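You operate a simulated robot arm through the tools that you are given. There is no shell and no other tool. Be economical: measure what you need, move in short steps, check, and stop when the job is done.

The job below is to be done with a simulated two-armed robot. You get a single attempt, and the scene is never put back.

TASK
Take the blue pad on the plank and put it away on the top of the orange shelf. Turn the feed knob to 150. Press the yellow button three times. Put the blue tub on top of the bend block. Open the board door, switch the oven lever on and shut the door again. Open the media door, switch the latch lever on and shut the door again. Do these in any order. The oven lever goes to its stop. The latch lever goes to its stop.

The check looks at the end state, three seconds after you hand in, the way a careful person would. Anything else that was tipped, shoved, dropped, spilled or broken makes it a failure.

THE ROBOT
Two 6-joint arms with three-finger grippers on one trunk, on a base that drives. Base frame: it is fixed to the floor where the robot stands at the start and does not move with it; the origin is under the middle of the robot, x ahead of it, y to its left, z up. Lengths are in mm, angles in degrees, forces in N, time in s.
The left shoulder is at the start at [42, 170, 1156], the right one opposite. With the tool pointing down near the work surface each hand reaches from about 280 to 560 mm from the robot's upright axis, wherever it stands, measured 20 degrees to its own side. Places, roughly: bend block (10x10x3 cm) [-1500, -2000, 1100]; blue pad (10x7x6 cm) [500, 100, 500]; blue tub (9x9x6 cm) [-1500, -300, 700]; board door [-1400, 1400, 1400]; feed knob [1000, -1300, 800]; latch lever [-1500, 2200, 1100]; media door [-1400, 2100, 1000]; oven lever [-1400, 1400, 1500]; top of the orange shelf (21x13 cm) [-1460, 660, 700]; yellow button [-1500, -400, 1000]. Payload 2.2 kg a hand.
The TCP of each hand is the grasp point between the finger pads, 25 mm short of the fingertips. In the tool frame z runs along the fingers and y along their closing line. Largest opening 104 mm; the body of the gripper starts 74 mm behind the TCP.
Orientation is told as [roll, pitch, yaw] about the base's x, y, z axes, in that order, counted from this pose: with the fingers straight down and closing along the base's y, the tool's x points along the base's -x, its y along +y and its z along -z.

THE INTERFACE
- The arms move only by the tool nudge_tool. It takes "left_steps", "right_steps" or both (then of equal length, played together; a hand with none holds still); each is a list of rows, each an object of numbers (a shift or turn left out is 0, a gripper value left out holds the last): "grip": the opening in per cent of the stroke, from 0 (shut) to 100 (fully open); "x", "y", "z": the shift along the tool's x, y, z in mm; "rx", "ry", "rz": the turn, a rotation vector about the tool's x, y, z in degrees. In form: [{"grip": .., "x": .., "y": .., "z": .., "rx": .., "ry": .., "rz": ..}, ...]. A call has 1 to 12 rows; each row shifts and turns the commanded pose from where the row before left it, along the tool's axes as they then stand. Rows are played at 5 a second. More than 50 mm and 8.6 degrees between two rows, or a gripper value outside its range, and nothing of the call is played. Where a pose cannot be reached the arm comes as near as it can. A force on the tool above 40 N (or 10 N above the force at the start of the call, whichever is more), or a blocked arm, ends the call early, and 0.2 s more pass. The fingers move at their own pace and stop on an object; they squeeze with about 31 N. The grip force told is the motor's: it shows also when the fingers shut on nothing. Time passes only in rows, and 0.2 s behind the last, so rows that do not move let the fingers close. It gives the time, the measured TCP pose, the force on the tool (base axes), the opening and the grip force at its end, in the units of the frame above (readings bear some noise), with the torque about the TCP (base axes, N m) and any sound that the robot's microphone picked up.
- Cameras (640 x 400 px; columns grow to the right, rows downward): "scene" is now at [158.6, 25.8, 1034.7]; the picture's right is [0.30, -0.95, 0.00], its down [-0.64, -0.20, -0.74] and it looks along [0.71, 0.22, -0.67] (base axes); focal length 282 px, centre (320, 200). "left" rides on the left gripper at [82, -3, -104] in its tool frame; the picture's right is [0.04, 1.00, 0.00], its down [-0.75, 0.03, -0.66] and it looks along [-0.66, 0.03, 0.75] (tool axes); focal length 256 px, centre (320, 200). "right" rides on the right gripper at [82, 3, -104] in its tool frame; the picture's right is [-0.04, 1.00, 0.00], its down [-0.75, -0.03, -0.66] and it looks along [-0.66, -0.03, 0.75] (tool axes); focal length 256 px, centre (320, 200). There is no depth. A picture from a camera that has moved, and an enlarged one, comes with that camera's place and axes in the base frame and with its lens.
- capture(camera): a new picture of that camera. No time passes.
- lift_body(by): slides the trunk up (or, below 0, down) by that many mm; the arms and the scene camera ride with it, the base frame stays. It gives what a move gives, with no picture.
- drive_base(legs): drives the robot by 1 to 6 legs, each [ahead, left, turn to the left] in mm, mm and degrees, along the robot's own axes; the way and the turn of a leg run together, so that a leg with both is an arc; at most 1500 mm and 180 degrees a leg. The arms and the cameras ride along, it lands a little off, and it stops where it bumps. It gives what a move gives.
- pan_tilt(pan, tilt): turns the head with the scene camera to pan (to the left, within 60 degrees either way) and tilt (down, from -29 to 69), counted from straight ahead of the robot. It gives what a move gives.
- inspect(camera, box): a new picture of the part [left, top, right, bottom] of that camera's present view, enlarged. No time passes.
- finish_job(): hands the job in; it is judged then, once.

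Work in short steps. Places have to be worked out from the pictures, the camera data and where the tool is seen: move nearer, look again, correct. Check each grasp and each placing, and mend what went wrong. You have 186 turns and 154 pictures in all, those below and enlarged ones among them. Open the grippers and draw the arms clear of the work before you hand the job in, unless the task says otherwise; then end with one line.

The tools are called after ">>>" by a JSON object that holds its "api" and its "payload". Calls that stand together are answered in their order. nudge_tool: Moves the arms, as the interface text tells. Its arguments: {"type":"object","properties":{"left_steps":{"type":"array"},"right_steps":{"type":"array"}},"required":[]} The other tools are called the same way: lift_body (by) slides the trunk up or down; drive_base (legs) drives the base; pan_tilt (pan, tilt) turns the head that bears the scene camera; capture (camera) takes a picture; inspect (camera, box) takes an enlarged picture of a part of a camera's view; finish_job () hands the job in.

At the start:

```text
clock: 0.0
left_position: [477.6, 409.3, 721.5]
left_tcp_rot: [0.1, -0.1, 0.0]
left_wrist_force: [-0.1, -0.5, 0.0]
left_wrist_torque: [0.02, 0.01, 0.03]
left_finger_gap: 104.1
left_grip_force: 0.1
right_position: [627.0, -48.4, 786.5]
right_tcp_rot: [0.0, 0.1, 0.0]
right_wrist_force: [0.6, 1.2, -0.1]
right_wrist_torque: [-0.03, 0.0, 0.0]
right_finger_gap: 103.9
right_grip_force: 0.0
trunk travel left (down, up): [-350.0, 392.0]
robot x, y, heading: [-0.4, -1.2, 0.1]
head pan, tilt: [17.5, 42.3]
```

scene: 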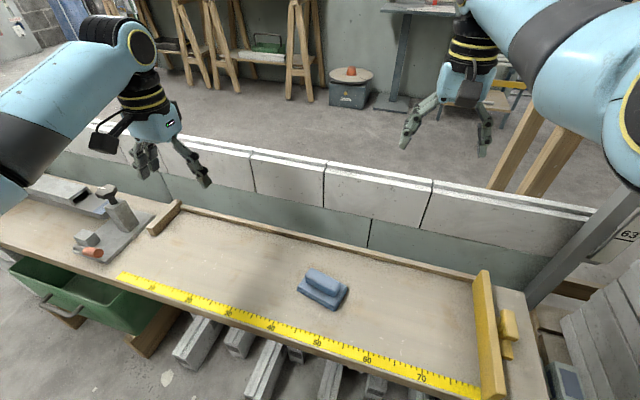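
right: 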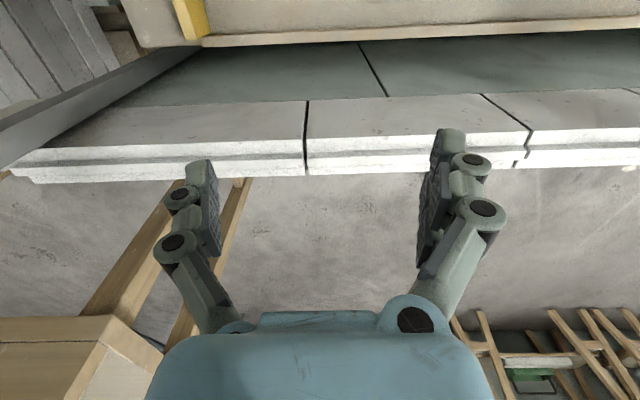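
left: 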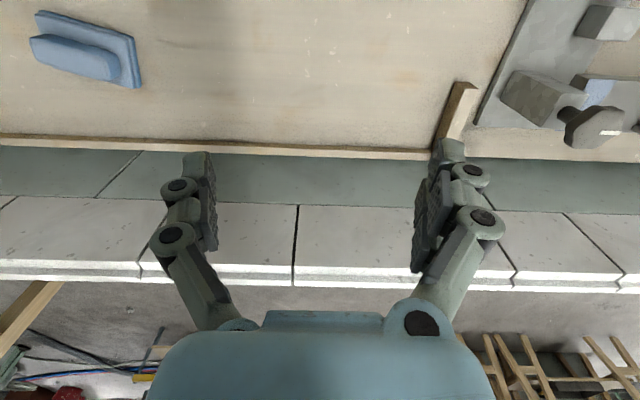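

I see the blue pad on the plank at about [476,117,480]. I'll look closer at it before moving.

>>> {"api": "inspect", "payload": {"camera": "scene", "box": [260, 240, 388, 320]}}

>>> {"api": "inspect", "payload": {"camera": "left", "box": [0, 0, 192, 120]}}

```text
5.00 times, centred on (324, 280) of scene
camera zoom: at [158.6, 25.8, 1034.7], right [0.3, -0.95, 0.0], down [-0.64, -0.2, -0.74], along [0.71, 0.22, -0.67], focal length 1407 px, centre (300, -200)
```

zoom: 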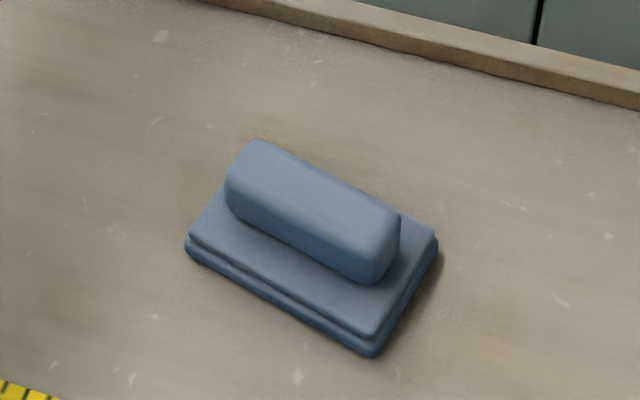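

```text
3.33 times, centred on (96, 60) of left
camera zoom: at [395.9, 405.9, 824.6], right [-0.04, 1.0, 0.0], down [0.75, 0.03, 0.66], along [0.66, 0.03, -0.75], focal length 853 px, centre (1067, 667)
```

zoom: 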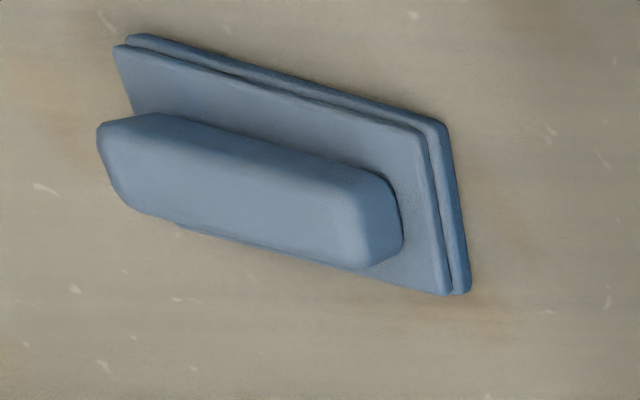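

The pad is centred near [487,121], with the plank at z≈450 and its handle running along base y turned by about -14°. I'll bring the left hand over it with yaw 76 so the fingers close across the handle, moving the right hand aside at the same time.

>>> {"api": "nudge_tool", "payload": {"left_steps": [{"x": -1.6, "y": -48, "z": 5, "grip": 100}, {"x": -1.6, "y": -48, "z": 5}, {"x": -1.6, "y": -48, "z": 5}, {"x": -1.6, "y": -48, "z": 5}, {"x": -1.6, "y": -48, "z": 5}, {"x": -1.6, "y": -48, "z": 5}, {"rz": -7.6}, {"rz": -7.6}, {"rz": -7.6}, {"rz": -7.6}, {"rz": -7.6}, {"rz": -7.6}], "right_steps": [{"x": 20, "y": -45}, {"x": 20, "y": -45}, {"x": 20, "y": -45}, {"x": 20, "y": -45}, {"x": 20, "y": -40}, {}, {}, {}, {}, {}, {}, {}]}}

>>> {"api": "nudge_tool", "payload": {"left_steps": [{"rz": -7.6, "z": 20}, {"rz": -7.6, "z": 20}, {"rz": -7.6, "z": 20}, {"rz": -7.6, "z": 20}, {}]}}

>>> {"api": "capture", "payload": {"camera": "left"}}

>>> {"api": "capture", "payload": {"camera": "scene"}}

```text
clock: 2.8
left_position: [492.9, 186.8, 684.3]
left_tcp_rot: [4.0, -4.5, 47.7]
left_wrist_force: [-1.1, 0.5, 0.5]
left_wrist_torque: [-0.02, 0.0, 0.0]
left_finger_gap: 103.8
left_grip_force: 0.1
right_position: [538.1, -267.1, 768.4]
right_tcp_rot: [0.0, -0.1, 0.0]
right_wrist_force: [1.2, -0.2, -0.1]
right_wrist_torque: [0.0, 0.0, 0.01]
right_finger_gap: 103.9
right_grip_force: 0.1
right hand out of reach, approached as far as the arm can: row 4, 5
trunk travel left (down, up): [-350.0, 392.0]
robot x, y, heading: [1.8, 0.8, -0.1]
head pan, tilt: [17.5, 42.3]
stopped in row 12 (left hand): the arm was blocked; the commanded pose is now the measured one
```

```text
clock: 4.0
left_position: [492.2, 194.1, 603.7]
left_tcp_rot: [1.2, -5.7, 78.1]
left_wrist_force: [-0.2, 0.1, 0.4]
left_wrist_torque: [0.02, 0.01, 0.0]
left_finger_gap: 103.6
left_grip_force: 0.2
right_position: [537.2, -268.4, 768.2]
right_tcp_rot: [0.0, -0.1, -0.1]
right_wrist_force: [0.5, -0.3, -0.6]
right_wrist_torque: [0.0, 0.01, 0.0]
right_finger_gap: 103.9
right_grip_force: 0.1
trunk travel left (down, up): [-350.0, 392.0]
robot x, y, heading: [0.9, 1.6, 0.0]
head pan, tilt: [17.5, 42.3]
```

```text
148 pictures are left
camera left: at [478.2, 102.2, 698.0], right [-0.99, 0.16, 0.02], down [0.12, 0.67, 0.73], along [0.11, 0.72, -0.68], focal length 256 px, centre (320, 200)
```

left: 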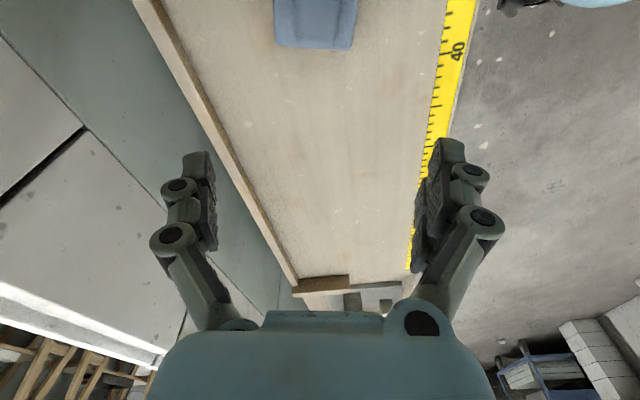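

```text
147 pictures are left
camera scene: at [158.5, 25.6, 1034.7], right [0.3, -0.95, 0.0], down [-0.64, -0.2, -0.74], along [0.71, 0.22, -0.67], focal length 282 px, centre (320, 200)
```

scene: 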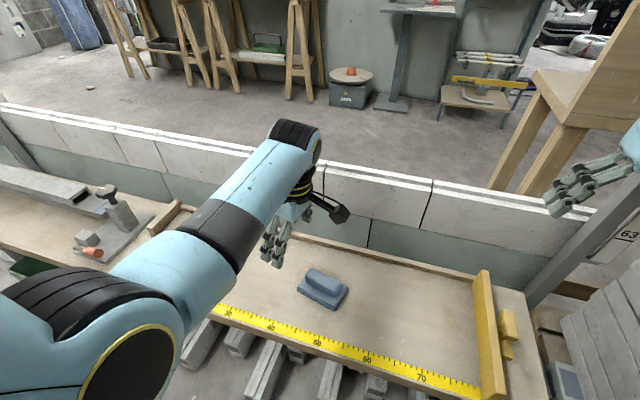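

The left arm was blocked short of y=121 with this wrist yaw, so rather than reach inward I'll shift the base 75 mm right. I'll also level out the small tilt.

>>> {"api": "drive_base", "payload": {"legs": [[0, -75, 0]]}}

>>> {"api": "nudge_tool", "payload": {"left_steps": [{"ry": 5.7, "rx": 1.2, "rz": 2}, {}]}}

>>> {"api": "capture", "payload": {"camera": "left"}}

>>> {"api": "capture", "payload": {"camera": "scene"}}

```text
clock: 5.0
left_position: [492.8, 117.4, 603.7]
left_tcp_rot: [1.2, -5.9, 78.0]
left_wrist_force: [0.0, 0.0, 0.3]
left_wrist_torque: [0.02, 0.0, -0.02]
left_finger_gap: 103.9
left_grip_force: 0.0
right_position: [536.9, -345.1, 767.7]
right_tcp_rot: [0.1, 0.0, -0.1]
right_wrist_force: [0.8, -0.6, -0.3]
right_wrist_torque: [0.0, 0.01, 0.01]
right_finger_gap: 104.2
right_grip_force: 0.1
trunk travel left (down, up): [-350.0, 392.0]
robot x, y, heading: [2.3, -76.7, 0.3]
head pan, tilt: [17.5, 42.3]
```

```text
clock: 5.6
left_position: [491.0, 116.6, 603.3]
left_tcp_rot: [0.0, 0.0, 76.1]
left_wrist_force: [-0.7, -0.6, -0.1]
left_wrist_torque: [-0.01, -0.01, -0.01]
left_finger_gap: 104.2
left_grip_force: 0.2
right_position: [538.3, -343.8, 769.0]
right_tcp_rot: [0.0, -0.1, 0.0]
right_wrist_force: [1.1, -0.8, -0.4]
right_wrist_torque: [0.02, -0.03, 0.0]
right_finger_gap: 103.9
right_grip_force: 0.1
trunk travel left (down, up): [-350.0, 392.0]
robot x, y, heading: [0.9, -76.3, 0.1]
head pan, tilt: [17.5, 42.3]
```

```text
146 pictures are left
camera left: at [475.4, 36.7, 707.1], right [-0.98, 0.2, 0.0], down [0.15, 0.74, 0.66], along [0.13, 0.64, -0.75], focal length 256 px, centre (320, 200)
```

left: 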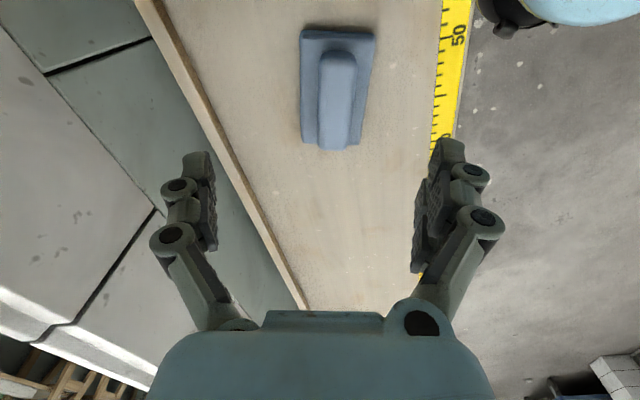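

```text
145 pictures are left
camera scene: at [158.6, -50.3, 1034.7], right [0.3, -0.95, 0.0], down [-0.64, -0.2, -0.74], along [0.71, 0.22, -0.67], focal length 282 px, centre (320, 200)
```

scene: 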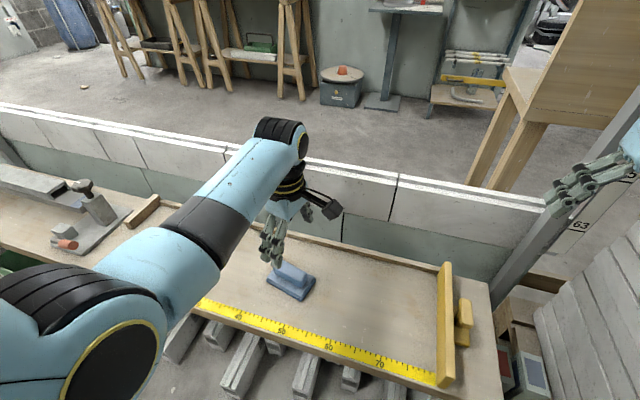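

The pad handle centres near [478,112] in the left view. I'll shift there, descend to about 503 and look before closing.

>>> {"api": "nudge_tool", "payload": {"left_steps": [{"x": 7.6, "y": 11.5}, {"z": 35}, {"z": 35}, {"z": 20}, {}]}}

>>> {"api": "capture", "payload": {"camera": "left"}}

>>> {"api": "inspect", "payload": {"camera": "scene", "box": [210, 200, 370, 300]}}

```text
clock: 6.8
left_position: [479.9, 113.7, 513.3]
left_tcp_rot: [0.1, -0.2, 76.0]
left_wrist_force: [0.4, -0.1, 0.0]
left_wrist_torque: [-0.07, 0.02, 0.0]
left_finger_gap: 104.2
left_grip_force: 0.1
right_position: [537.6, -344.5, 768.5]
right_tcp_rot: [0.0, 0.0, 0.0]
right_wrist_force: [0.5, -0.5, 0.0]
right_wrist_torque: [0.0, -0.03, -0.02]
right_finger_gap: 103.9
right_grip_force: 0.0
trunk travel left (down, up): [-350.0, 392.0]
robot x, y, heading: [1.9, -78.0, 0.3]
head pan, tilt: [17.5, 42.3]
```

```text
144 pictures are left
camera left: at [462.8, 32.2, 616.7], right [-0.98, 0.2, 0.0], down [0.15, 0.74, 0.66], along [0.13, 0.64, -0.75], focal length 256 px, centre (320, 200)
```

left: 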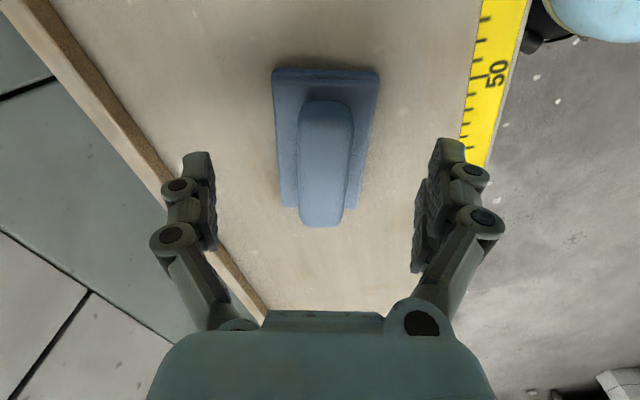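

```text
4.00 times, centred on (290, 250) of scene
camera zoom: at [158.5, -50.3, 1034.7], right [0.3, -0.95, 0.0], down [-0.64, -0.2, -0.74], along [0.71, 0.22, -0.67], focal length 1126 px, centre (440, 0)
```

zoom: 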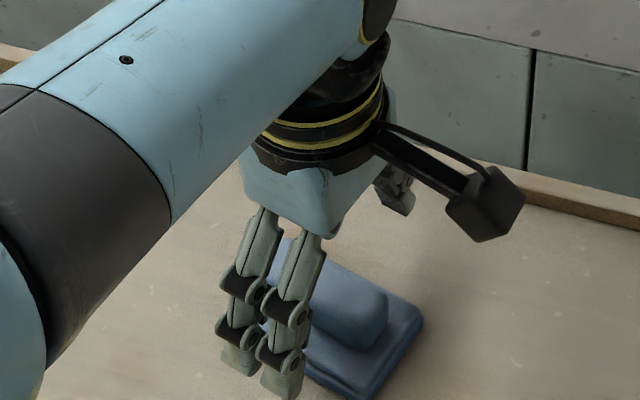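

The handle centre is about [474,101], roughly 12 mm nearer the camera. I'll shift, descend to 502 and close.

>>> {"api": "nudge_tool", "payload": {"left_steps": [{"x": 12, "y": 2}, {"z": 11}, {"grip": 0}, {}, {}, {}, {}]}}

>>> {"api": "capture", "payload": {"camera": "left"}}

```text
clock: 8.4
left_position: [474.4, 100.7, 502.6]
left_tcp_rot: [0.0, 0.0, 76.1]
left_wrist_force: [0.4, 0.0, -0.3]
left_wrist_torque: [0.01, 0.01, 0.01]
left_finger_gap: 30.1
left_grip_force: 31.1
right_position: [537.0, -344.5, 769.6]
right_tcp_rot: [0.1, 0.1, -0.1]
right_wrist_force: [0.1, 0.1, -0.5]
right_wrist_torque: [0.0, -0.01, 0.02]
right_finger_gap: 103.9
right_grip_force: 0.0
trunk travel left (down, up): [-350.0, 392.0]
robot x, y, heading: [2.2, -76.1, -0.2]
head pan, tilt: [17.5, 42.3]
```

```text
142 pictures are left
camera left: at [458.2, 20.8, 605.6], right [-0.98, 0.2, 0.0], down [0.15, 0.74, 0.66], along [0.13, 0.64, -0.75], focal length 256 px, centre (320, 200)
```

left: 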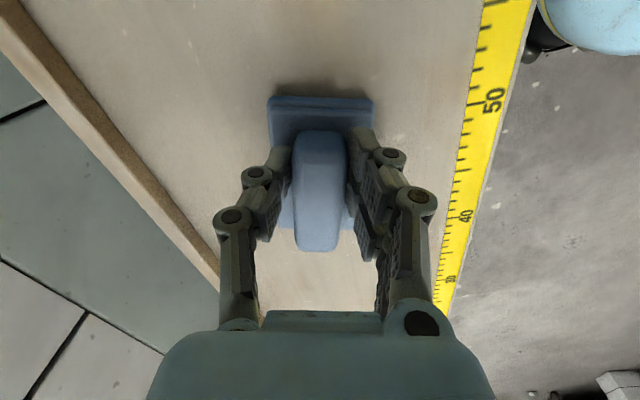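

The grasp holds at 30 mm. I'll lift 200 mm and look to the left and right while it's held.

>>> {"api": "nudge_tool", "payload": {"left_steps": [{"z": -20}, {"z": -45}, {"z": -45}, {"z": -45}, {"z": -45}, {}]}}

>>> {"api": "pan_tilt", "payload": {"pan": 60, "tilt": 20}}

>>> {"api": "capture", "payload": {"camera": "scene"}}

>>> {"api": "pan_tilt", "payload": {"pan": -60, "tilt": 20}}

>>> {"api": "capture", "payload": {"camera": "scene"}}

>>> {"api": "capture", "payload": {"camera": "left"}}

```text
clock: 9.8
left_position: [473.2, 103.0, 702.2]
left_tcp_rot: [0.0, -0.2, 76.1]
left_wrist_force: [0.0, 0.4, 1.5]
left_wrist_torque: [0.01, 0.0, -0.01]
left_finger_gap: 0.0
left_grip_force: 28.0
right_position: [537.8, -344.4, 768.6]
right_tcp_rot: [0.0, 0.1, 0.0]
right_wrist_force: [1.0, 0.7, 0.2]
right_wrist_torque: [0.03, -0.01, -0.01]
right_finger_gap: 104.0
right_grip_force: 0.1
trunk travel left (down, up): [-350.0, 392.0]
robot x, y, heading: [-2.5, -75.5, 0.0]
head pan, tilt: [17.5, 42.3]
```

```text
clock: 10.9
left_position: [474.0, 102.3, 703.1]
left_tcp_rot: [0.2, -0.1, 76.2]
left_wrist_force: [0.6, -0.4, -0.3]
left_wrist_torque: [0.01, -0.02, -0.01]
left_finger_gap: 0.3
left_grip_force: 28.1
right_position: [536.8, -343.9, 768.1]
right_tcp_rot: [0.0, 0.0, 0.1]
right_wrist_force: [-0.2, 0.0, -0.5]
right_wrist_torque: [0.01, 0.01, 0.0]
right_finger_gap: 103.9
right_grip_force: 0.1
trunk travel left (down, up): [-350.0, 392.0]
robot x, y, heading: [-0.2, -76.9, -0.1]
head pan, tilt: [60.0, 20.0]
```

```text
141 pictures are left
camera scene: at [125.7, 5.2, 1069.4], right [0.87, -0.5, 0.0], down [-0.17, -0.3, -0.94], along [0.47, 0.81, -0.34], focal length 282 px, centre (320, 200)
```

scene: 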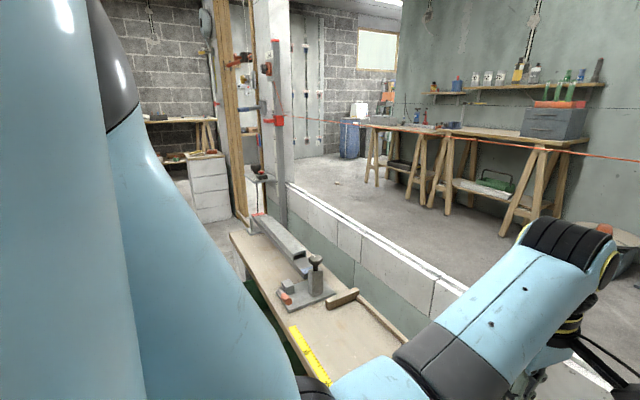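

```text
clock: 12.9
left_position: [474.0, 99.7, 702.9]
left_tcp_rot: [0.1, -0.1, 76.1]
left_wrist_force: [0.6, 0.9, 0.6]
left_wrist_torque: [-0.01, 0.02, 0.02]
left_finger_gap: 0.0
left_grip_force: 28.6
right_position: [537.6, -343.7, 769.9]
right_tcp_rot: [0.1, 0.0, 0.0]
right_wrist_force: [-0.4, 0.2, 0.1]
right_wrist_torque: [-0.02, 0.01, -0.02]
right_finger_gap: 104.0
right_grip_force: 0.1
trunk travel left (down, up): [-350.0, 392.0]
robot x, y, heading: [-3.2, -77.3, 0.1]
head pan, tilt: [-60.0, 20.0]
```

```text
140 pictures are left
camera scene: at [125.6, -156.0, 1069.4], right [-0.87, -0.5, 0.0], down [-0.17, 0.3, -0.94], along [0.47, -0.81, -0.34], focal length 282 px, centre (320, 200)
```

scene: 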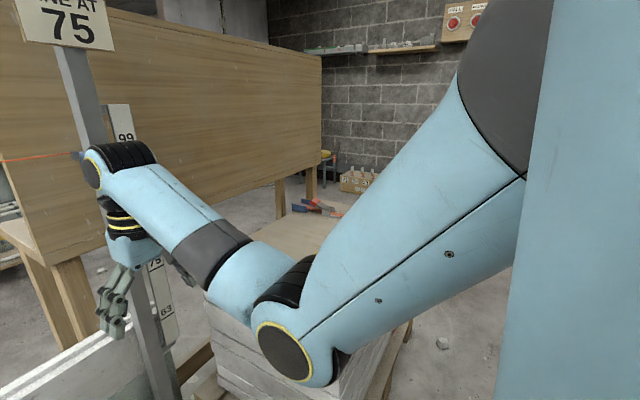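

```text
139 pictures are left
camera left: at [457.0, 21.0, 805.9], right [-0.98, 0.2, 0.0], down [0.15, 0.74, 0.66], along [0.13, 0.64, -0.75], focal length 256 px, centre (320, 200)
```

left: 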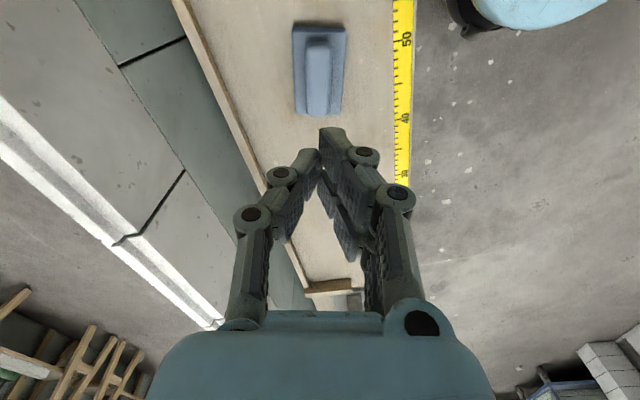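

The grip slipped off because the fingers were too high on the rounded handle, and the pad stays put with its base top near z≈451. I'll go back down with a 50 mm opening, deeper this time, to TCP 486.

>>> {"api": "nudge_tool", "payload": {"left_steps": [{"x": -4.8, "y": -2.9, "grip": 55}, {"z": 45}, {"z": 45}, {"z": 45}, {"z": 45}, {"z": 15}, {"z": 10}, {"z": 6}, {"z": 5}, {}]}}

>>> {"api": "capture", "payload": {"camera": "left"}}

```text
clock: 15.1
left_position: [478.7, 105.4, 489.0]
left_tcp_rot: [-0.1, -0.2, 76.0]
left_wrist_force: [-0.9, 0.6, 23.0]
left_wrist_torque: [0.0, 0.7, 0.1]
left_finger_gap: 64.2
left_grip_force: 19.5
right_position: [535.7, -344.1, 769.5]
right_tcp_rot: [0.0, -0.1, -0.1]
right_wrist_force: [-0.3, 0.4, -0.5]
right_wrist_torque: [-0.01, 0.01, -0.02]
right_finger_gap: 104.3
right_grip_force: 0.0
trunk travel left (down, up): [-350.0, 392.0]
robot x, y, heading: [0.8, -76.1, -0.1]
head pan, tilt: [-60.0, 20.0]
```

```text
138 pictures are left
camera left: at [462.0, 25.1, 591.5], right [-0.98, 0.2, 0.0], down [0.15, 0.74, 0.66], along [0.13, 0.64, -0.75], focal length 256 px, centre (320, 200)
```

left: 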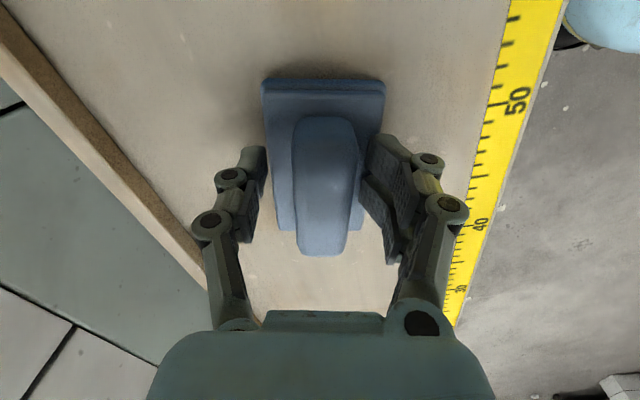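

The tips rest on the pad's base top at about z=464. I'll raise 3 mm, close on the handle here, and lift a little, slowly, to test it.

>>> {"api": "nudge_tool", "payload": {"left_steps": [{"z": -3}, {"grip": 0}, {}, {}, {}, {}, {"z": -3}, {"z": -5}, {"z": -10}, {"z": -10}, {}]}}

>>> {"api": "capture", "payload": {"camera": "left"}}

```text
clock: 17.5
left_position: [478.1, 105.4, 518.1]
left_tcp_rot: [0.1, -0.1, 76.1]
left_wrist_force: [0.5, 0.0, -0.7]
left_wrist_torque: [-0.02, 0.02, -0.02]
left_finger_gap: 46.1
left_grip_force: 31.0
right_position: [536.8, -344.9, 769.5]
right_tcp_rot: [0.1, 0.0, -0.1]
right_wrist_force: [1.0, 0.3, -0.3]
right_wrist_torque: [0.01, -0.02, 0.01]
right_finger_gap: 103.9
right_grip_force: 0.1
trunk travel left (down, up): [-350.0, 392.0]
robot x, y, heading: [-0.0, -76.8, -0.3]
head pan, tilt: [-60.0, 20.0]
```

```text
137 pictures are left
camera left: at [461.6, 25.0, 621.1], right [-0.98, 0.2, 0.0], down [0.15, 0.74, 0.66], along [0.13, 0.64, -0.75], focal length 256 px, centre (320, 200)
```

left: 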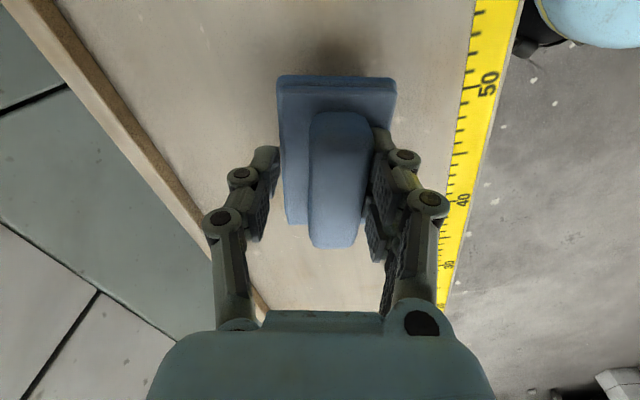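

The grip is lopsided: one finger is on the base edge and the other on the handle. I'll set the pad back down, open, rise a bit and re-centre.

>>> {"api": "nudge_tool", "payload": {"left_steps": [{"z": 10}, {"z": 10}, {"z": 6}, {"z": 2}, {"grip": 100}, {}, {}, {}, {"z": -30}, {}]}}

>>> {"api": "capture", "payload": {"camera": "left"}}

```text
clock: 19.7
left_position: [478.0, 104.8, 521.1]
left_tcp_rot: [0.1, -0.1, 76.1]
left_wrist_force: [-0.2, 0.4, 0.3]
left_wrist_torque: [0.02, -0.02, 0.01]
left_finger_gap: 104.1
left_grip_force: 0.3
right_position: [537.7, -344.5, 768.4]
right_tcp_rot: [-0.1, -0.1, 0.0]
right_wrist_force: [0.3, -0.4, 0.1]
right_wrist_torque: [0.0, -0.03, 0.0]
right_finger_gap: 103.8
right_grip_force: 0.0
trunk travel left (down, up): [-350.0, 392.0]
robot x, y, heading: [1.7, -79.0, 0.2]
head pan, tilt: [-60.0, 20.0]
```

```text
136 pictures are left
camera left: at [461.4, 25.1, 623.8], right [-0.98, 0.2, 0.0], down [0.15, 0.74, 0.66], along [0.13, 0.64, -0.75], focal length 256 px, centre (320, 200)
```

left: 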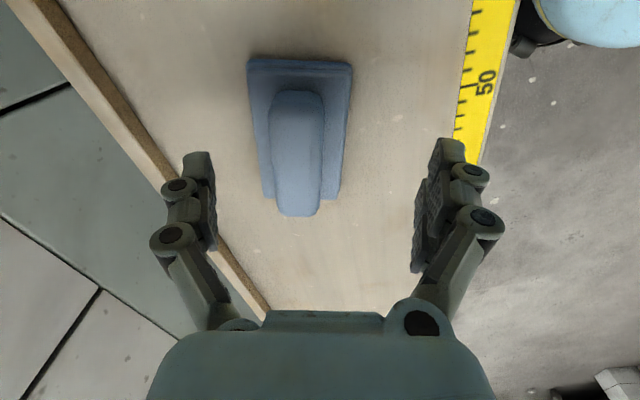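

The handle centre is now at about [487,95]. I'll shift there, narrow the opening to 50 mm, descend to 492 and look before closing.

>>> {"api": "nudge_tool", "payload": {"left_steps": [{"x": 7.4, "y": -11.5, "grip": 50}, {}, {}, {"z": 10}, {"z": 10}, {"z": 9}, {}]}}

>>> {"api": "capture", "payload": {"camera": "left"}}

```text
clock: 21.3
left_position: [490.1, 94.2, 494.0]
left_tcp_rot: [-0.2, -0.2, 76.1]
left_wrist_force: [-0.8, 0.2, 23.2]
left_wrist_torque: [0.05, 0.11, 0.02]
left_finger_gap: 54.7
left_grip_force: 4.8
right_position: [536.4, -345.3, 769.8]
right_tcp_rot: [0.0, -0.1, 0.1]
right_wrist_force: [-0.7, -0.6, -0.2]
right_wrist_torque: [0.01, 0.02, -0.01]
right_finger_gap: 104.2
right_grip_force: 0.1
trunk travel left (down, up): [-350.0, 392.0]
robot x, y, heading: [-1.7, -77.8, -0.2]
head pan, tilt: [-60.0, 20.0]
```

```text
135 pictures are left
camera left: at [472.0, 14.8, 596.8], right [-0.98, 0.2, 0.0], down [0.15, 0.74, 0.66], along [0.14, 0.64, -0.75], focal length 256 px, centre (320, 200)
```

left: 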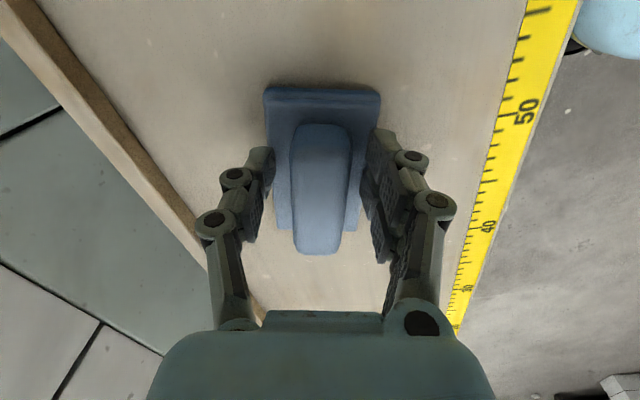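

Both fingertips sit on the base top. I'll rise 1.5 mm, close on the handle and lift slowly.

>>> {"api": "nudge_tool", "payload": {"left_steps": [{"z": -1.5, "grip": 0}, {}, {}, {}, {"z": -3}, {"z": -3}, {"z": -5}, {"z": -5}, {"z": -10}, {}]}}

>>> {"api": "capture", "payload": {"camera": "left"}}

```text
clock: 23.5
left_position: [487.0, 95.5, 518.0]
left_tcp_rot: [0.1, 0.0, 76.2]
left_wrist_force: [-0.1, 0.0, -0.4]
left_wrist_torque: [-0.01, 0.01, -0.04]
left_finger_gap: 29.8
left_grip_force: 30.8
right_position: [537.6, -344.6, 769.4]
right_tcp_rot: [0.0, -0.1, 0.0]
right_wrist_force: [0.4, 0.6, 0.8]
right_wrist_torque: [-0.03, -0.02, 0.02]
right_finger_gap: 104.0
right_grip_force: 0.1
trunk travel left (down, up): [-350.0, 392.0]
robot x, y, heading: [-0.5, -74.8, 0.0]
head pan, tilt: [-60.0, 20.0]
```

```text
134 pictures are left
camera left: at [470.8, 15.1, 621.2], right [-0.98, 0.2, 0.0], down [0.15, 0.74, 0.66], along [0.13, 0.64, -0.75], focal length 256 px, centre (320, 200)
```

left: 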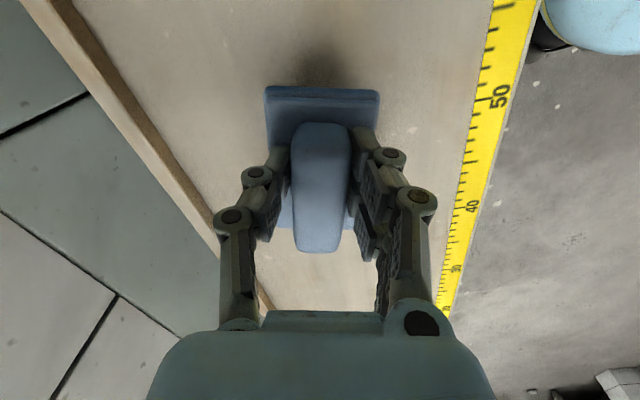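

The pad is lifted now, held at 29.8 mm. I'll keep raising it gently.

>>> {"api": "nudge_tool", "payload": {"left_steps": [{"z": -10}, {"z": -14}, {"z": -16}, {"z": -16}, {"z": -16}, {"z": -16}, {"z": -16}, {"z": -16}, {"z": -16}, {"z": -14}, {"z": -10}, {}]}}

>>> {"api": "capture", "payload": {"camera": "left"}}

```text
clock: 26.1
left_position: [488.3, 95.5, 678.7]
left_tcp_rot: [0.0, -0.1, 76.1]
left_wrist_force: [-0.6, 0.6, -0.6]
left_wrist_torque: [-0.01, 0.0, -0.01]
left_finger_gap: 29.8
left_grip_force: 30.8
right_position: [536.6, -343.2, 768.3]
right_tcp_rot: [0.0, 0.1, 0.0]
right_wrist_force: [-0.2, 0.6, 0.0]
right_wrist_torque: [-0.01, -0.01, -0.02]
right_finger_gap: 103.9
right_grip_force: 0.1
trunk travel left (down, up): [-350.0, 392.0]
robot x, y, heading: [0.3, -75.4, -0.2]
head pan, tilt: [-60.0, 20.0]
```

```text
133 pictures are left
camera left: at [471.2, 15.1, 782.1], right [-0.98, 0.2, 0.0], down [0.15, 0.74, 0.66], along [0.13, 0.64, -0.75], focal length 256 px, centre (320, 200)
```

left: 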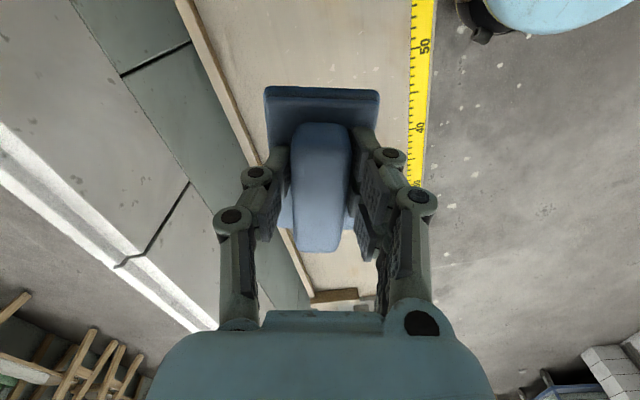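

The pad is secure. I'll back away from the plank, then tuck both hands closer.

>>> {"api": "drive_base", "payload": {"legs": [[-350, 0, 0]]}}

>>> {"api": "nudge_tool", "payload": {"left_steps": [{"x": 2, "y": 8, "z": -8}, {"x": 2, "y": 10, "z": -10}, {"x": 2, "y": 10, "z": -10}, {"x": 2, "y": 10, "z": -10}, {"x": 2, "y": 10, "z": -10}, {"x": 2, "y": 10, "z": -10}, {"x": 2, "y": 10, "z": -10}, {"x": 2, "y": 10, "z": -5}], "right_steps": [{"x": 17, "y": 8}, {"x": 17, "y": 8}, {"x": 17, "y": 8}, {"x": 17, "y": 8}, {"x": 17, "y": 8}, {"x": 17, "y": 8}, {"x": 17, "y": 8}, {"x": 17, "y": 8}]}}

>>> {"api": "pan_tilt", "payload": {"pan": 60, "tilt": 15}}

>>> {"api": "capture", "payload": {"camera": "scene"}}

```text
clock: 28.4
left_position: [137.4, 95.4, 680.0]
left_tcp_rot: [-0.1, -0.1, 76.1]
left_wrist_force: [0.6, -0.7, 0.3]
left_wrist_torque: [0.01, 0.02, -0.02]
left_finger_gap: 29.9
left_grip_force: 30.4
right_position: [187.5, -344.1, 769.9]
right_tcp_rot: [0.0, -0.1, -0.1]
right_wrist_force: [-0.2, -0.1, 0.6]
right_wrist_torque: [0.02, -0.02, 0.01]
right_finger_gap: 103.8
right_grip_force: 0.1
trunk travel left (down, up): [-350.0, 392.0]
robot x, y, heading: [-348.3, -78.2, -0.4]
head pan, tilt: [-60.0, 20.0]
```

```text
clock: 30.3
left_position: [119.1, 141.5, 781.5]
left_tcp_rot: [-6.5, -8.1, 77.7]
left_wrist_force: [-0.1, 0.6, -0.4]
left_wrist_torque: [-0.03, 0.0, -0.02]
left_finger_gap: 30.1
left_grip_force: 30.4
left hand out of reach, approached as far as the arm can: row 6, 7, 8
right_position: [72.6, -278.6, 721.1]
right_tcp_rot: [-0.1, -0.2, -0.1]
right_wrist_force: [0.9, -0.7, -0.4]
right_wrist_torque: [0.0, -0.02, 0.0]
right_finger_gap: 104.0
right_grip_force: 0.0
right hand out of reach, approached as far as the arm can: row 1, 2, 3, 4, 5, 6, 7
trunk travel left (down, up): [-350.0, 392.0]
robot x, y, heading: [-350.8, -76.7, 0.1]
head pan, tilt: [-60.0, 20.0]
stopped in row 8 (left hand): the arm was blocked; the commanded pose is now the measured one
```

```text
clock: 32.3
left_position: [118.9, 142.7, 780.1]
left_tcp_rot: [-6.4, -8.1, 77.7]
left_wrist_force: [-0.5, 0.4, -0.6]
left_wrist_torque: [0.0, -0.01, -0.01]
left_finger_gap: 30.1
left_grip_force: 30.9
right_position: [73.8, -278.7, 721.5]
right_tcp_rot: [0.0, -0.2, -0.1]
right_wrist_force: [0.1, 0.2, -0.3]
right_wrist_torque: [0.02, -0.01, -0.01]
right_finger_gap: 104.0
right_grip_force: 0.1
trunk travel left (down, up): [-350.0, 392.0]
robot x, y, heading: [-352.0, -76.5, -0.3]
head pan, tilt: [60.0, 15.0]
```

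```text
132 pictures are left
camera scene: at [-223.5, 5.7, 1077.6], right [0.87, -0.5, 0.0], down [-0.13, -0.22, -0.97], along [0.48, 0.84, -0.26], focal length 282 px, centre (320, 200)
```

scene: 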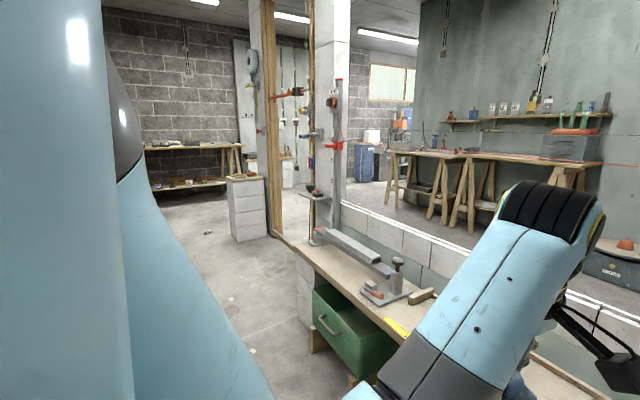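

The floor to the left is clear. I'll turn left 110° and look toward the wall behind.

>>> {"api": "drive_base", "payload": {"legs": [[0, 0, 110]]}}

>>> {"api": "pan_tilt", "payload": {"pan": 40, "tilt": 10}}

>>> {"api": "capture", "payload": {"camera": "scene"}}

>>> {"api": "pan_tilt", "payload": {"pan": 0, "tilt": 15}}

>>> {"api": "capture", "payload": {"camera": "scene"}}

```text
clock: 37.4
left_position: [-721.4, 283.1, 780.2]
left_tcp_rot: [-6.4, -8.1, -171.2]
left_wrist_force: [0.0, 0.3, -0.2]
left_wrist_torque: [-0.03, 0.01, -0.01]
left_finger_gap: 30.0
left_grip_force: 31.0
right_position: [-312.5, 392.1, 720.6]
right_tcp_rot: [0.0, -0.2, 111.0]
right_wrist_force: [-0.6, -1.0, -0.6]
right_wrist_torque: [0.01, -0.01, 0.02]
right_finger_gap: 103.8
right_grip_force: 0.0
trunk travel left (down, up): [-350.0, 392.0]
robot x, y, heading: [-348.3, -76.4, 111.3]
head pan, tilt: [60.0, 15.0]
```

```text
clock: 38.2
left_position: [-721.8, 282.7, 780.9]
left_tcp_rot: [-6.4, -8.2, -171.1]
left_wrist_force: [0.3, 0.0, -0.3]
left_wrist_torque: [0.01, -0.03, -0.02]
left_finger_gap: 30.0
left_grip_force: 31.2
right_position: [-312.5, 390.2, 722.6]
right_tcp_rot: [0.0, -0.2, 111.0]
right_wrist_force: [0.0, 0.7, 0.9]
right_wrist_torque: [0.01, -0.03, -0.01]
right_finger_gap: 103.7
right_grip_force: 0.0
trunk travel left (down, up): [-350.0, 392.0]
robot x, y, heading: [-347.3, -74.8, 111.0]
head pan, tilt: [40.0, 10.0]
```

```text
131 pictures are left
camera scene: at [-456.7, 42.0, 1085.7], right [0.48, 0.88, 0.0], down [0.15, -0.08, -0.98], along [-0.86, 0.48, -0.17], focal length 282 px, centre (320, 200)
```

scene: 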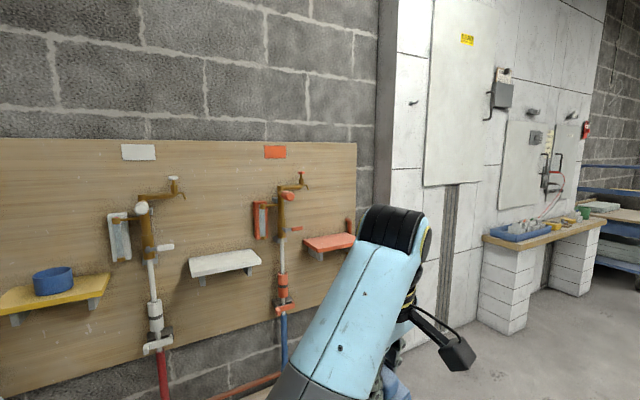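

```text
clock: 39.3
left_position: [-721.4, 282.7, 780.2]
left_tcp_rot: [-6.4, -8.0, -171.2]
left_wrist_force: [0.4, -0.2, -0.7]
left_wrist_torque: [0.01, -0.05, 0.02]
left_finger_gap: 30.1
left_grip_force: 31.3
right_position: [-312.1, 391.5, 720.8]
right_tcp_rot: [-0.1, -0.1, 111.0]
right_wrist_force: [0.4, -0.5, -0.2]
right_wrist_torque: [0.02, 0.0, -0.03]
right_finger_gap: 103.9
right_grip_force: 0.1
trunk travel left (down, up): [-350.0, 392.0]
robot x, y, heading: [-352.2, -79.1, 110.8]
head pan, tilt: [0.0, 15.0]
```

```text
130 pictures are left
camera scene: at [-409.0, 84.2, 1077.6], right [0.93, 0.36, 0.0], down [0.09, -0.24, -0.97], along [-0.35, 0.9, -0.26], focal length 282 px, centre (320, 200)
```

scene: 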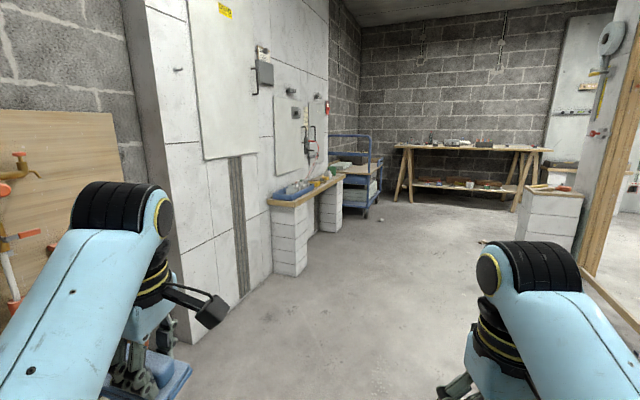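

I can see the orange shelf at about [-1460,655,695], to the right of a tap pipe. I'll drive to about [-700,835], turn to face the wall, and raise the trunk 60 mm for clearance.

>>> {"api": "drive_base", "payload": {"legs": [[977, 0, 0], [0, 0, 69]]}}

>>> {"api": "lift_body", "payload": {"by": 60}}

>>> {"api": "pan_tilt", "payload": {"pan": 15, "tilt": 25}}

>>> {"api": "capture", "payload": {"camera": "scene"}}

>>> {"api": "capture", "payload": {"camera": "left"}}

```text
clock: 47.4
left_position: [-1165.1, 615.2, 780.8]
left_tcp_rot: [-6.3, -8.2, -102.3]
left_wrist_force: [-0.3, -1.0, -0.6]
left_wrist_torque: [0.0, 0.0, -0.01]
left_finger_gap: 29.8
left_grip_force: 31.2
right_position: [-1119.4, 1036.1, 720.6]
right_tcp_rot: [0.0, -0.3, -179.9]
right_wrist_force: [-0.5, 0.6, 0.1]
right_wrist_torque: [0.0, 0.0, 0.01]
right_finger_gap: 104.0
right_grip_force: 0.0
trunk travel left (down, up): [-350.0, 392.0]
robot x, y, heading: [-697.1, 834.6, -180.0]
head pan, tilt: [0.0, 15.0]
```

```text
clock: 48.4
left_position: [-1163.7, 614.6, 840.5]
left_tcp_rot: [-6.4, -8.1, -102.2]
left_wrist_force: [-0.5, 1.0, -0.9]
left_wrist_torque: [0.0, -0.04, 0.0]
left_finger_gap: 29.8
left_grip_force: 31.3
right_position: [-1119.6, 1036.3, 780.7]
right_tcp_rot: [0.0, -0.2, -180.1]
right_wrist_force: [1.1, 0.4, 0.2]
right_wrist_torque: [0.01, -0.03, 0.01]
right_finger_gap: 103.9
right_grip_force: 0.1
trunk travel left (down, up): [-410.0, 332.0]
robot x, y, heading: [-695.8, 835.2, -179.8]
head pan, tilt: [0.0, 15.0]
```

```text
clock: 49.1
left_position: [-1165.9, 614.1, 840.6]
left_tcp_rot: [-6.4, -8.1, -102.2]
left_wrist_force: [-0.4, -0.2, 0.2]
left_wrist_torque: [-0.01, 0.0, -0.02]
left_finger_gap: 29.9
left_grip_force: 30.5
right_position: [-1120.5, 1036.5, 780.9]
right_tcp_rot: [0.0, -0.3, -180.0]
right_wrist_force: [0.0, -0.3, -0.1]
right_wrist_torque: [0.02, -0.01, 0.02]
right_finger_gap: 104.1
right_grip_force: 0.1
trunk travel left (down, up): [-410.0, 332.0]
robot x, y, heading: [-698.3, 833.9, -179.7]
head pan, tilt: [15.0, 25.0]
```

```text
129 pictures are left
camera scene: at [-859.3, 811.1, 1123.3], right [-0.26, 0.97, 0.0], down [0.41, 0.11, -0.91], along [-0.88, -0.23, -0.42], focal length 282 px, centre (320, 200)
```

scene: 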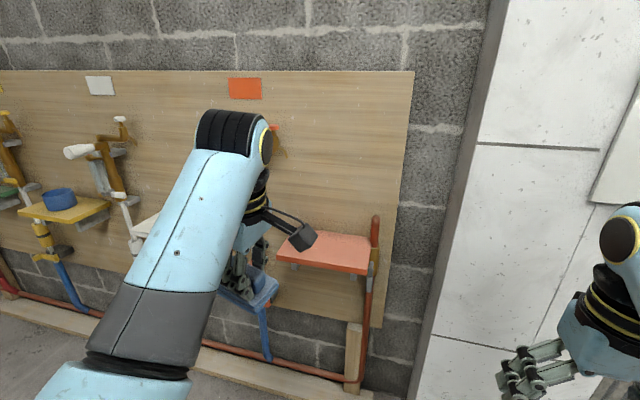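

```text
128 pictures are left
camera left: at [-1136.8, 707.0, 930.9], right [0.98, -0.19, -0.12], down [-0.04, -0.66, 0.75], along [-0.22, -0.73, -0.65], focal length 256 px, centre (320, 200)
```

left: 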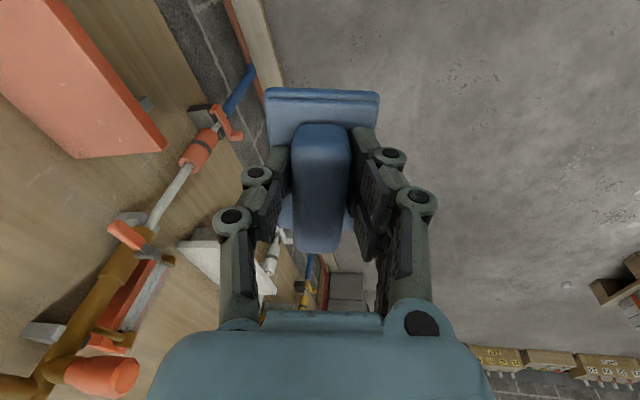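

The shelf appears to span about y 575–785 with its front edge near x≈-1380. I'll level the hand, turn it to yaw -90, and zoom in for precise corners.

>>> {"api": "nudge_tool", "payload": {"left_steps": [{"ry": 4, "rx": -3.2}, {"ry": 4, "rx": -3.2}, {"rz": -6}, {"rz": -6}, {}]}}

>>> {"api": "inspect", "payload": {"camera": "scene", "box": [240, 200, 400, 300]}}

>>> {"api": "capture", "payload": {"camera": "left"}}

```text
clock: 50.3
left_position: [-1181.2, 621.7, 802.5]
left_tcp_rot: [-0.1, -0.1, -90.4]
left_wrist_force: [-0.7, 1.2, -0.6]
left_wrist_torque: [-0.01, 0.01, 0.03]
left_finger_gap: 30.0
left_grip_force: 31.2
left hand out of reach, approached as far as the arm can: row 1, 2
right_position: [-1119.9, 1037.1, 781.9]
right_tcp_rot: [0.0, -0.1, -180.0]
right_wrist_force: [-0.1, -0.4, 0.1]
right_wrist_torque: [0.02, 0.0, 0.0]
right_finger_gap: 104.1
right_grip_force: 0.1
trunk travel left (down, up): [-410.0, 332.0]
robot x, y, heading: [-698.0, 836.5, -179.5]
head pan, tilt: [15.0, 25.0]
```

```text
4.00 times, centred on (320, 250) of scene
camera zoom: at [-859.2, 811.0, 1123.2], right [-0.26, 0.97, 0.0], down [0.41, 0.11, -0.91], along [-0.88, -0.24, -0.42], focal length 1126 px, centre (320, 0)
```

zoom: 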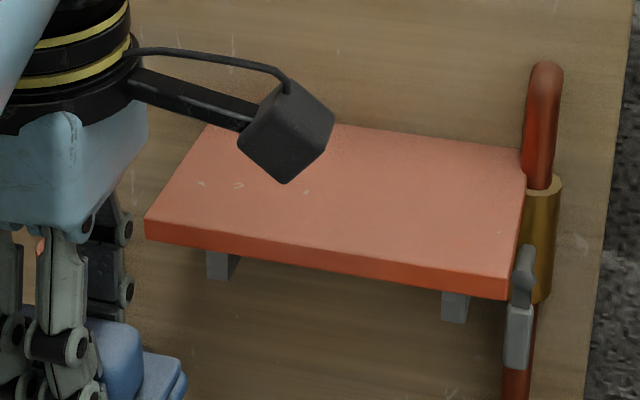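

```text
126 pictures are left
camera left: at [-1182.8, 703.3, 906.3], right [1.0, 0.03, 0.0], down [0.02, -0.75, 0.66], along [0.02, -0.66, -0.75], focal length 256 px, centre (320, 200)
```

left: 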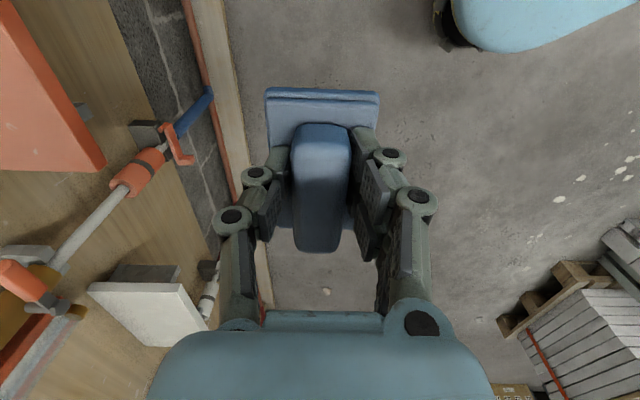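

From the zoom the shelf top is at z≈735 and centred near [-1417,678]. I'll raise the trunk 45, drive in 200 ahead and 56 right, then check.

>>> {"api": "lift_body", "payload": {"by": 45}}

>>> {"api": "drive_base", "payload": {"legs": [[0, -56, 0], [200, 0, 0]]}}

>>> {"api": "capture", "payload": {"camera": "left"}}

>>> {"api": "capture", "payload": {"camera": "scene"}}

```text
clock: 51.2
left_position: [-1179.9, 619.2, 849.2]
left_tcp_rot: [-0.1, -0.1, -90.5]
left_wrist_force: [0.1, 0.3, -0.8]
left_wrist_torque: [-0.03, -0.03, 0.03]
left_finger_gap: 29.9
left_grip_force: 30.8
right_position: [-1120.3, 1037.5, 825.0]
right_tcp_rot: [0.0, -0.3, -180.0]
right_wrist_force: [-1.3, 0.2, 0.2]
right_wrist_torque: [0.0, -0.06, 0.01]
right_finger_gap: 104.0
right_grip_force: 0.0
trunk travel left (down, up): [-455.0, 287.0]
robot x, y, heading: [-699.0, 832.6, -180.2]
head pan, tilt: [15.0, 25.0]
```

```text
clock: 53.3
left_position: [-1380.7, 676.9, 847.7]
left_tcp_rot: [0.0, -0.1, -90.6]
left_wrist_force: [0.0, 0.3, -0.3]
left_wrist_torque: [0.02, 0.01, -0.02]
left_finger_gap: 29.8
left_grip_force: 30.9
right_position: [-1321.8, 1092.6, 826.0]
right_tcp_rot: [0.0, -0.1, -179.9]
right_wrist_force: [0.0, 0.4, 0.4]
right_wrist_torque: [-0.01, -0.05, 0.01]
right_finger_gap: 104.2
right_grip_force: 0.1
trunk travel left (down, up): [-455.0, 287.0]
robot x, y, heading: [-894.6, 892.2, -179.7]
head pan, tilt: [15.0, 25.0]
```

```text
125 pictures are left
camera left: at [-1383.5, 758.4, 951.0], right [1.0, 0.03, 0.0], down [0.02, -0.75, 0.66], along [0.02, -0.66, -0.75], focal length 256 px, centre (320, 200)
```

left: 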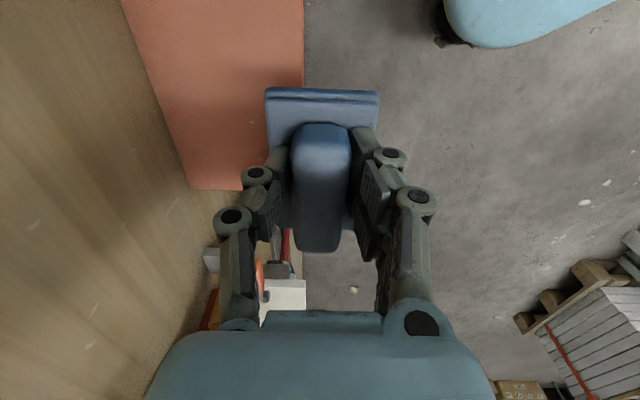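

```text
124 pictures are left
camera scene: at [-1058.9, 866.8, 1169.2], right [-0.26, 0.97, 0.0], down [0.41, 0.11, -0.91], along [-0.87, -0.24, -0.42], focal length 282 px, centre (320, 200)
```

scene: 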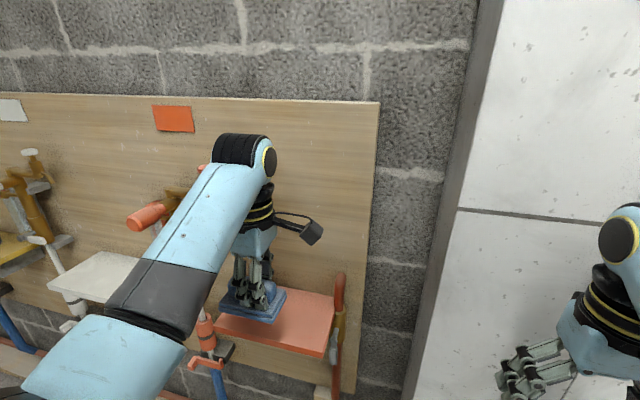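

From above, the shelf spans x≈-1395 to -1527 and y≈566 to 776. I'll aim the TCP at [-1452,672] with a 45 mm drive plus a small nudge.

>>> {"api": "drive_base", "payload": {"legs": [[45, 0, 0]]}}

>>> {"api": "nudge_tool", "payload": {"left_steps": [{"y": -13, "x": -3}, {"y": -13, "z": 10}, {"z": 12}, {"z": 12}, {}]}}

>>> {"api": "capture", "payload": {"camera": "left"}}

>>> {"api": "capture", "payload": {"camera": "scene"}}

```text
clock: 54.2
left_position: [-1425.5, 676.1, 848.1]
left_tcp_rot: [0.1, 0.0, -90.6]
left_wrist_force: [0.1, 0.3, -1.0]
left_wrist_torque: [0.03, -0.03, -0.02]
left_finger_gap: 29.7
left_grip_force: 30.6
right_position: [-1367.3, 1092.6, 825.4]
right_tcp_rot: [-0.1, -0.1, -179.8]
right_wrist_force: [-0.6, 0.9, -0.3]
right_wrist_torque: [-0.02, -0.07, 0.05]
right_finger_gap: 104.0
right_grip_force: 0.1
trunk travel left (down, up): [-455.0, 287.0]
robot x, y, heading: [-942.2, 892.7, -180.0]
head pan, tilt: [15.0, 25.0]
```

```text
clock: 55.4
left_position: [-1450.7, 672.8, 814.1]
left_tcp_rot: [-0.1, -0.3, -90.5]
left_wrist_force: [0.0, -0.3, -0.4]
left_wrist_torque: [-0.03, 0.0, -0.04]
left_finger_gap: 30.0
left_grip_force: 30.7
right_position: [-1366.3, 1091.4, 824.7]
right_tcp_rot: [0.1, -0.2, -179.8]
right_wrist_force: [0.6, 0.5, -0.7]
right_wrist_torque: [-0.03, 0.02, -0.03]
right_finger_gap: 103.9
right_grip_force: 0.1
trunk travel left (down, up): [-455.0, 287.0]
robot x, y, heading: [-941.7, 889.8, -179.8]
head pan, tilt: [15.0, 25.0]
```

```text
123 pictures are left
camera left: at [-1453.6, 755.6, 917.4], right [1.0, 0.03, 0.0], down [0.02, -0.75, 0.66], along [0.02, -0.66, -0.75], focal length 256 px, centre (320, 200)
```

left: 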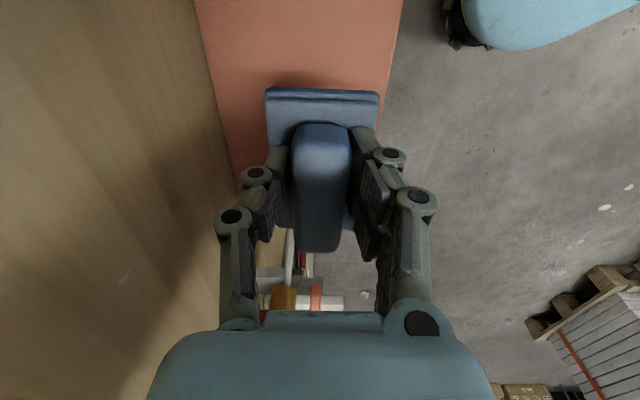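

```text
122 pictures are left
camera scene: at [-1102.6, 866.6, 1169.4], right [-0.26, 0.97, 0.0], down [0.41, 0.11, -0.91], along [-0.87, -0.24, -0.42], focal length 282 px, centre (320, 200)
```

scene: 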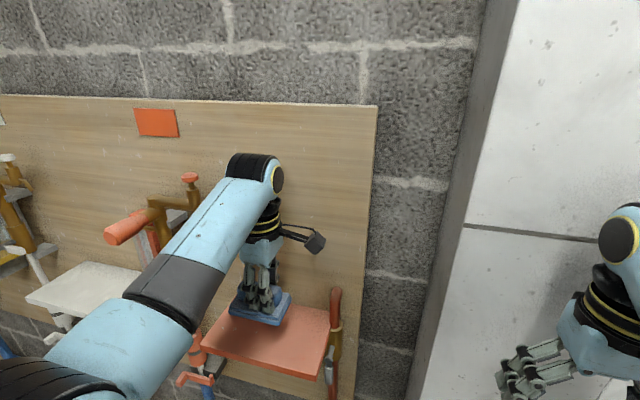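

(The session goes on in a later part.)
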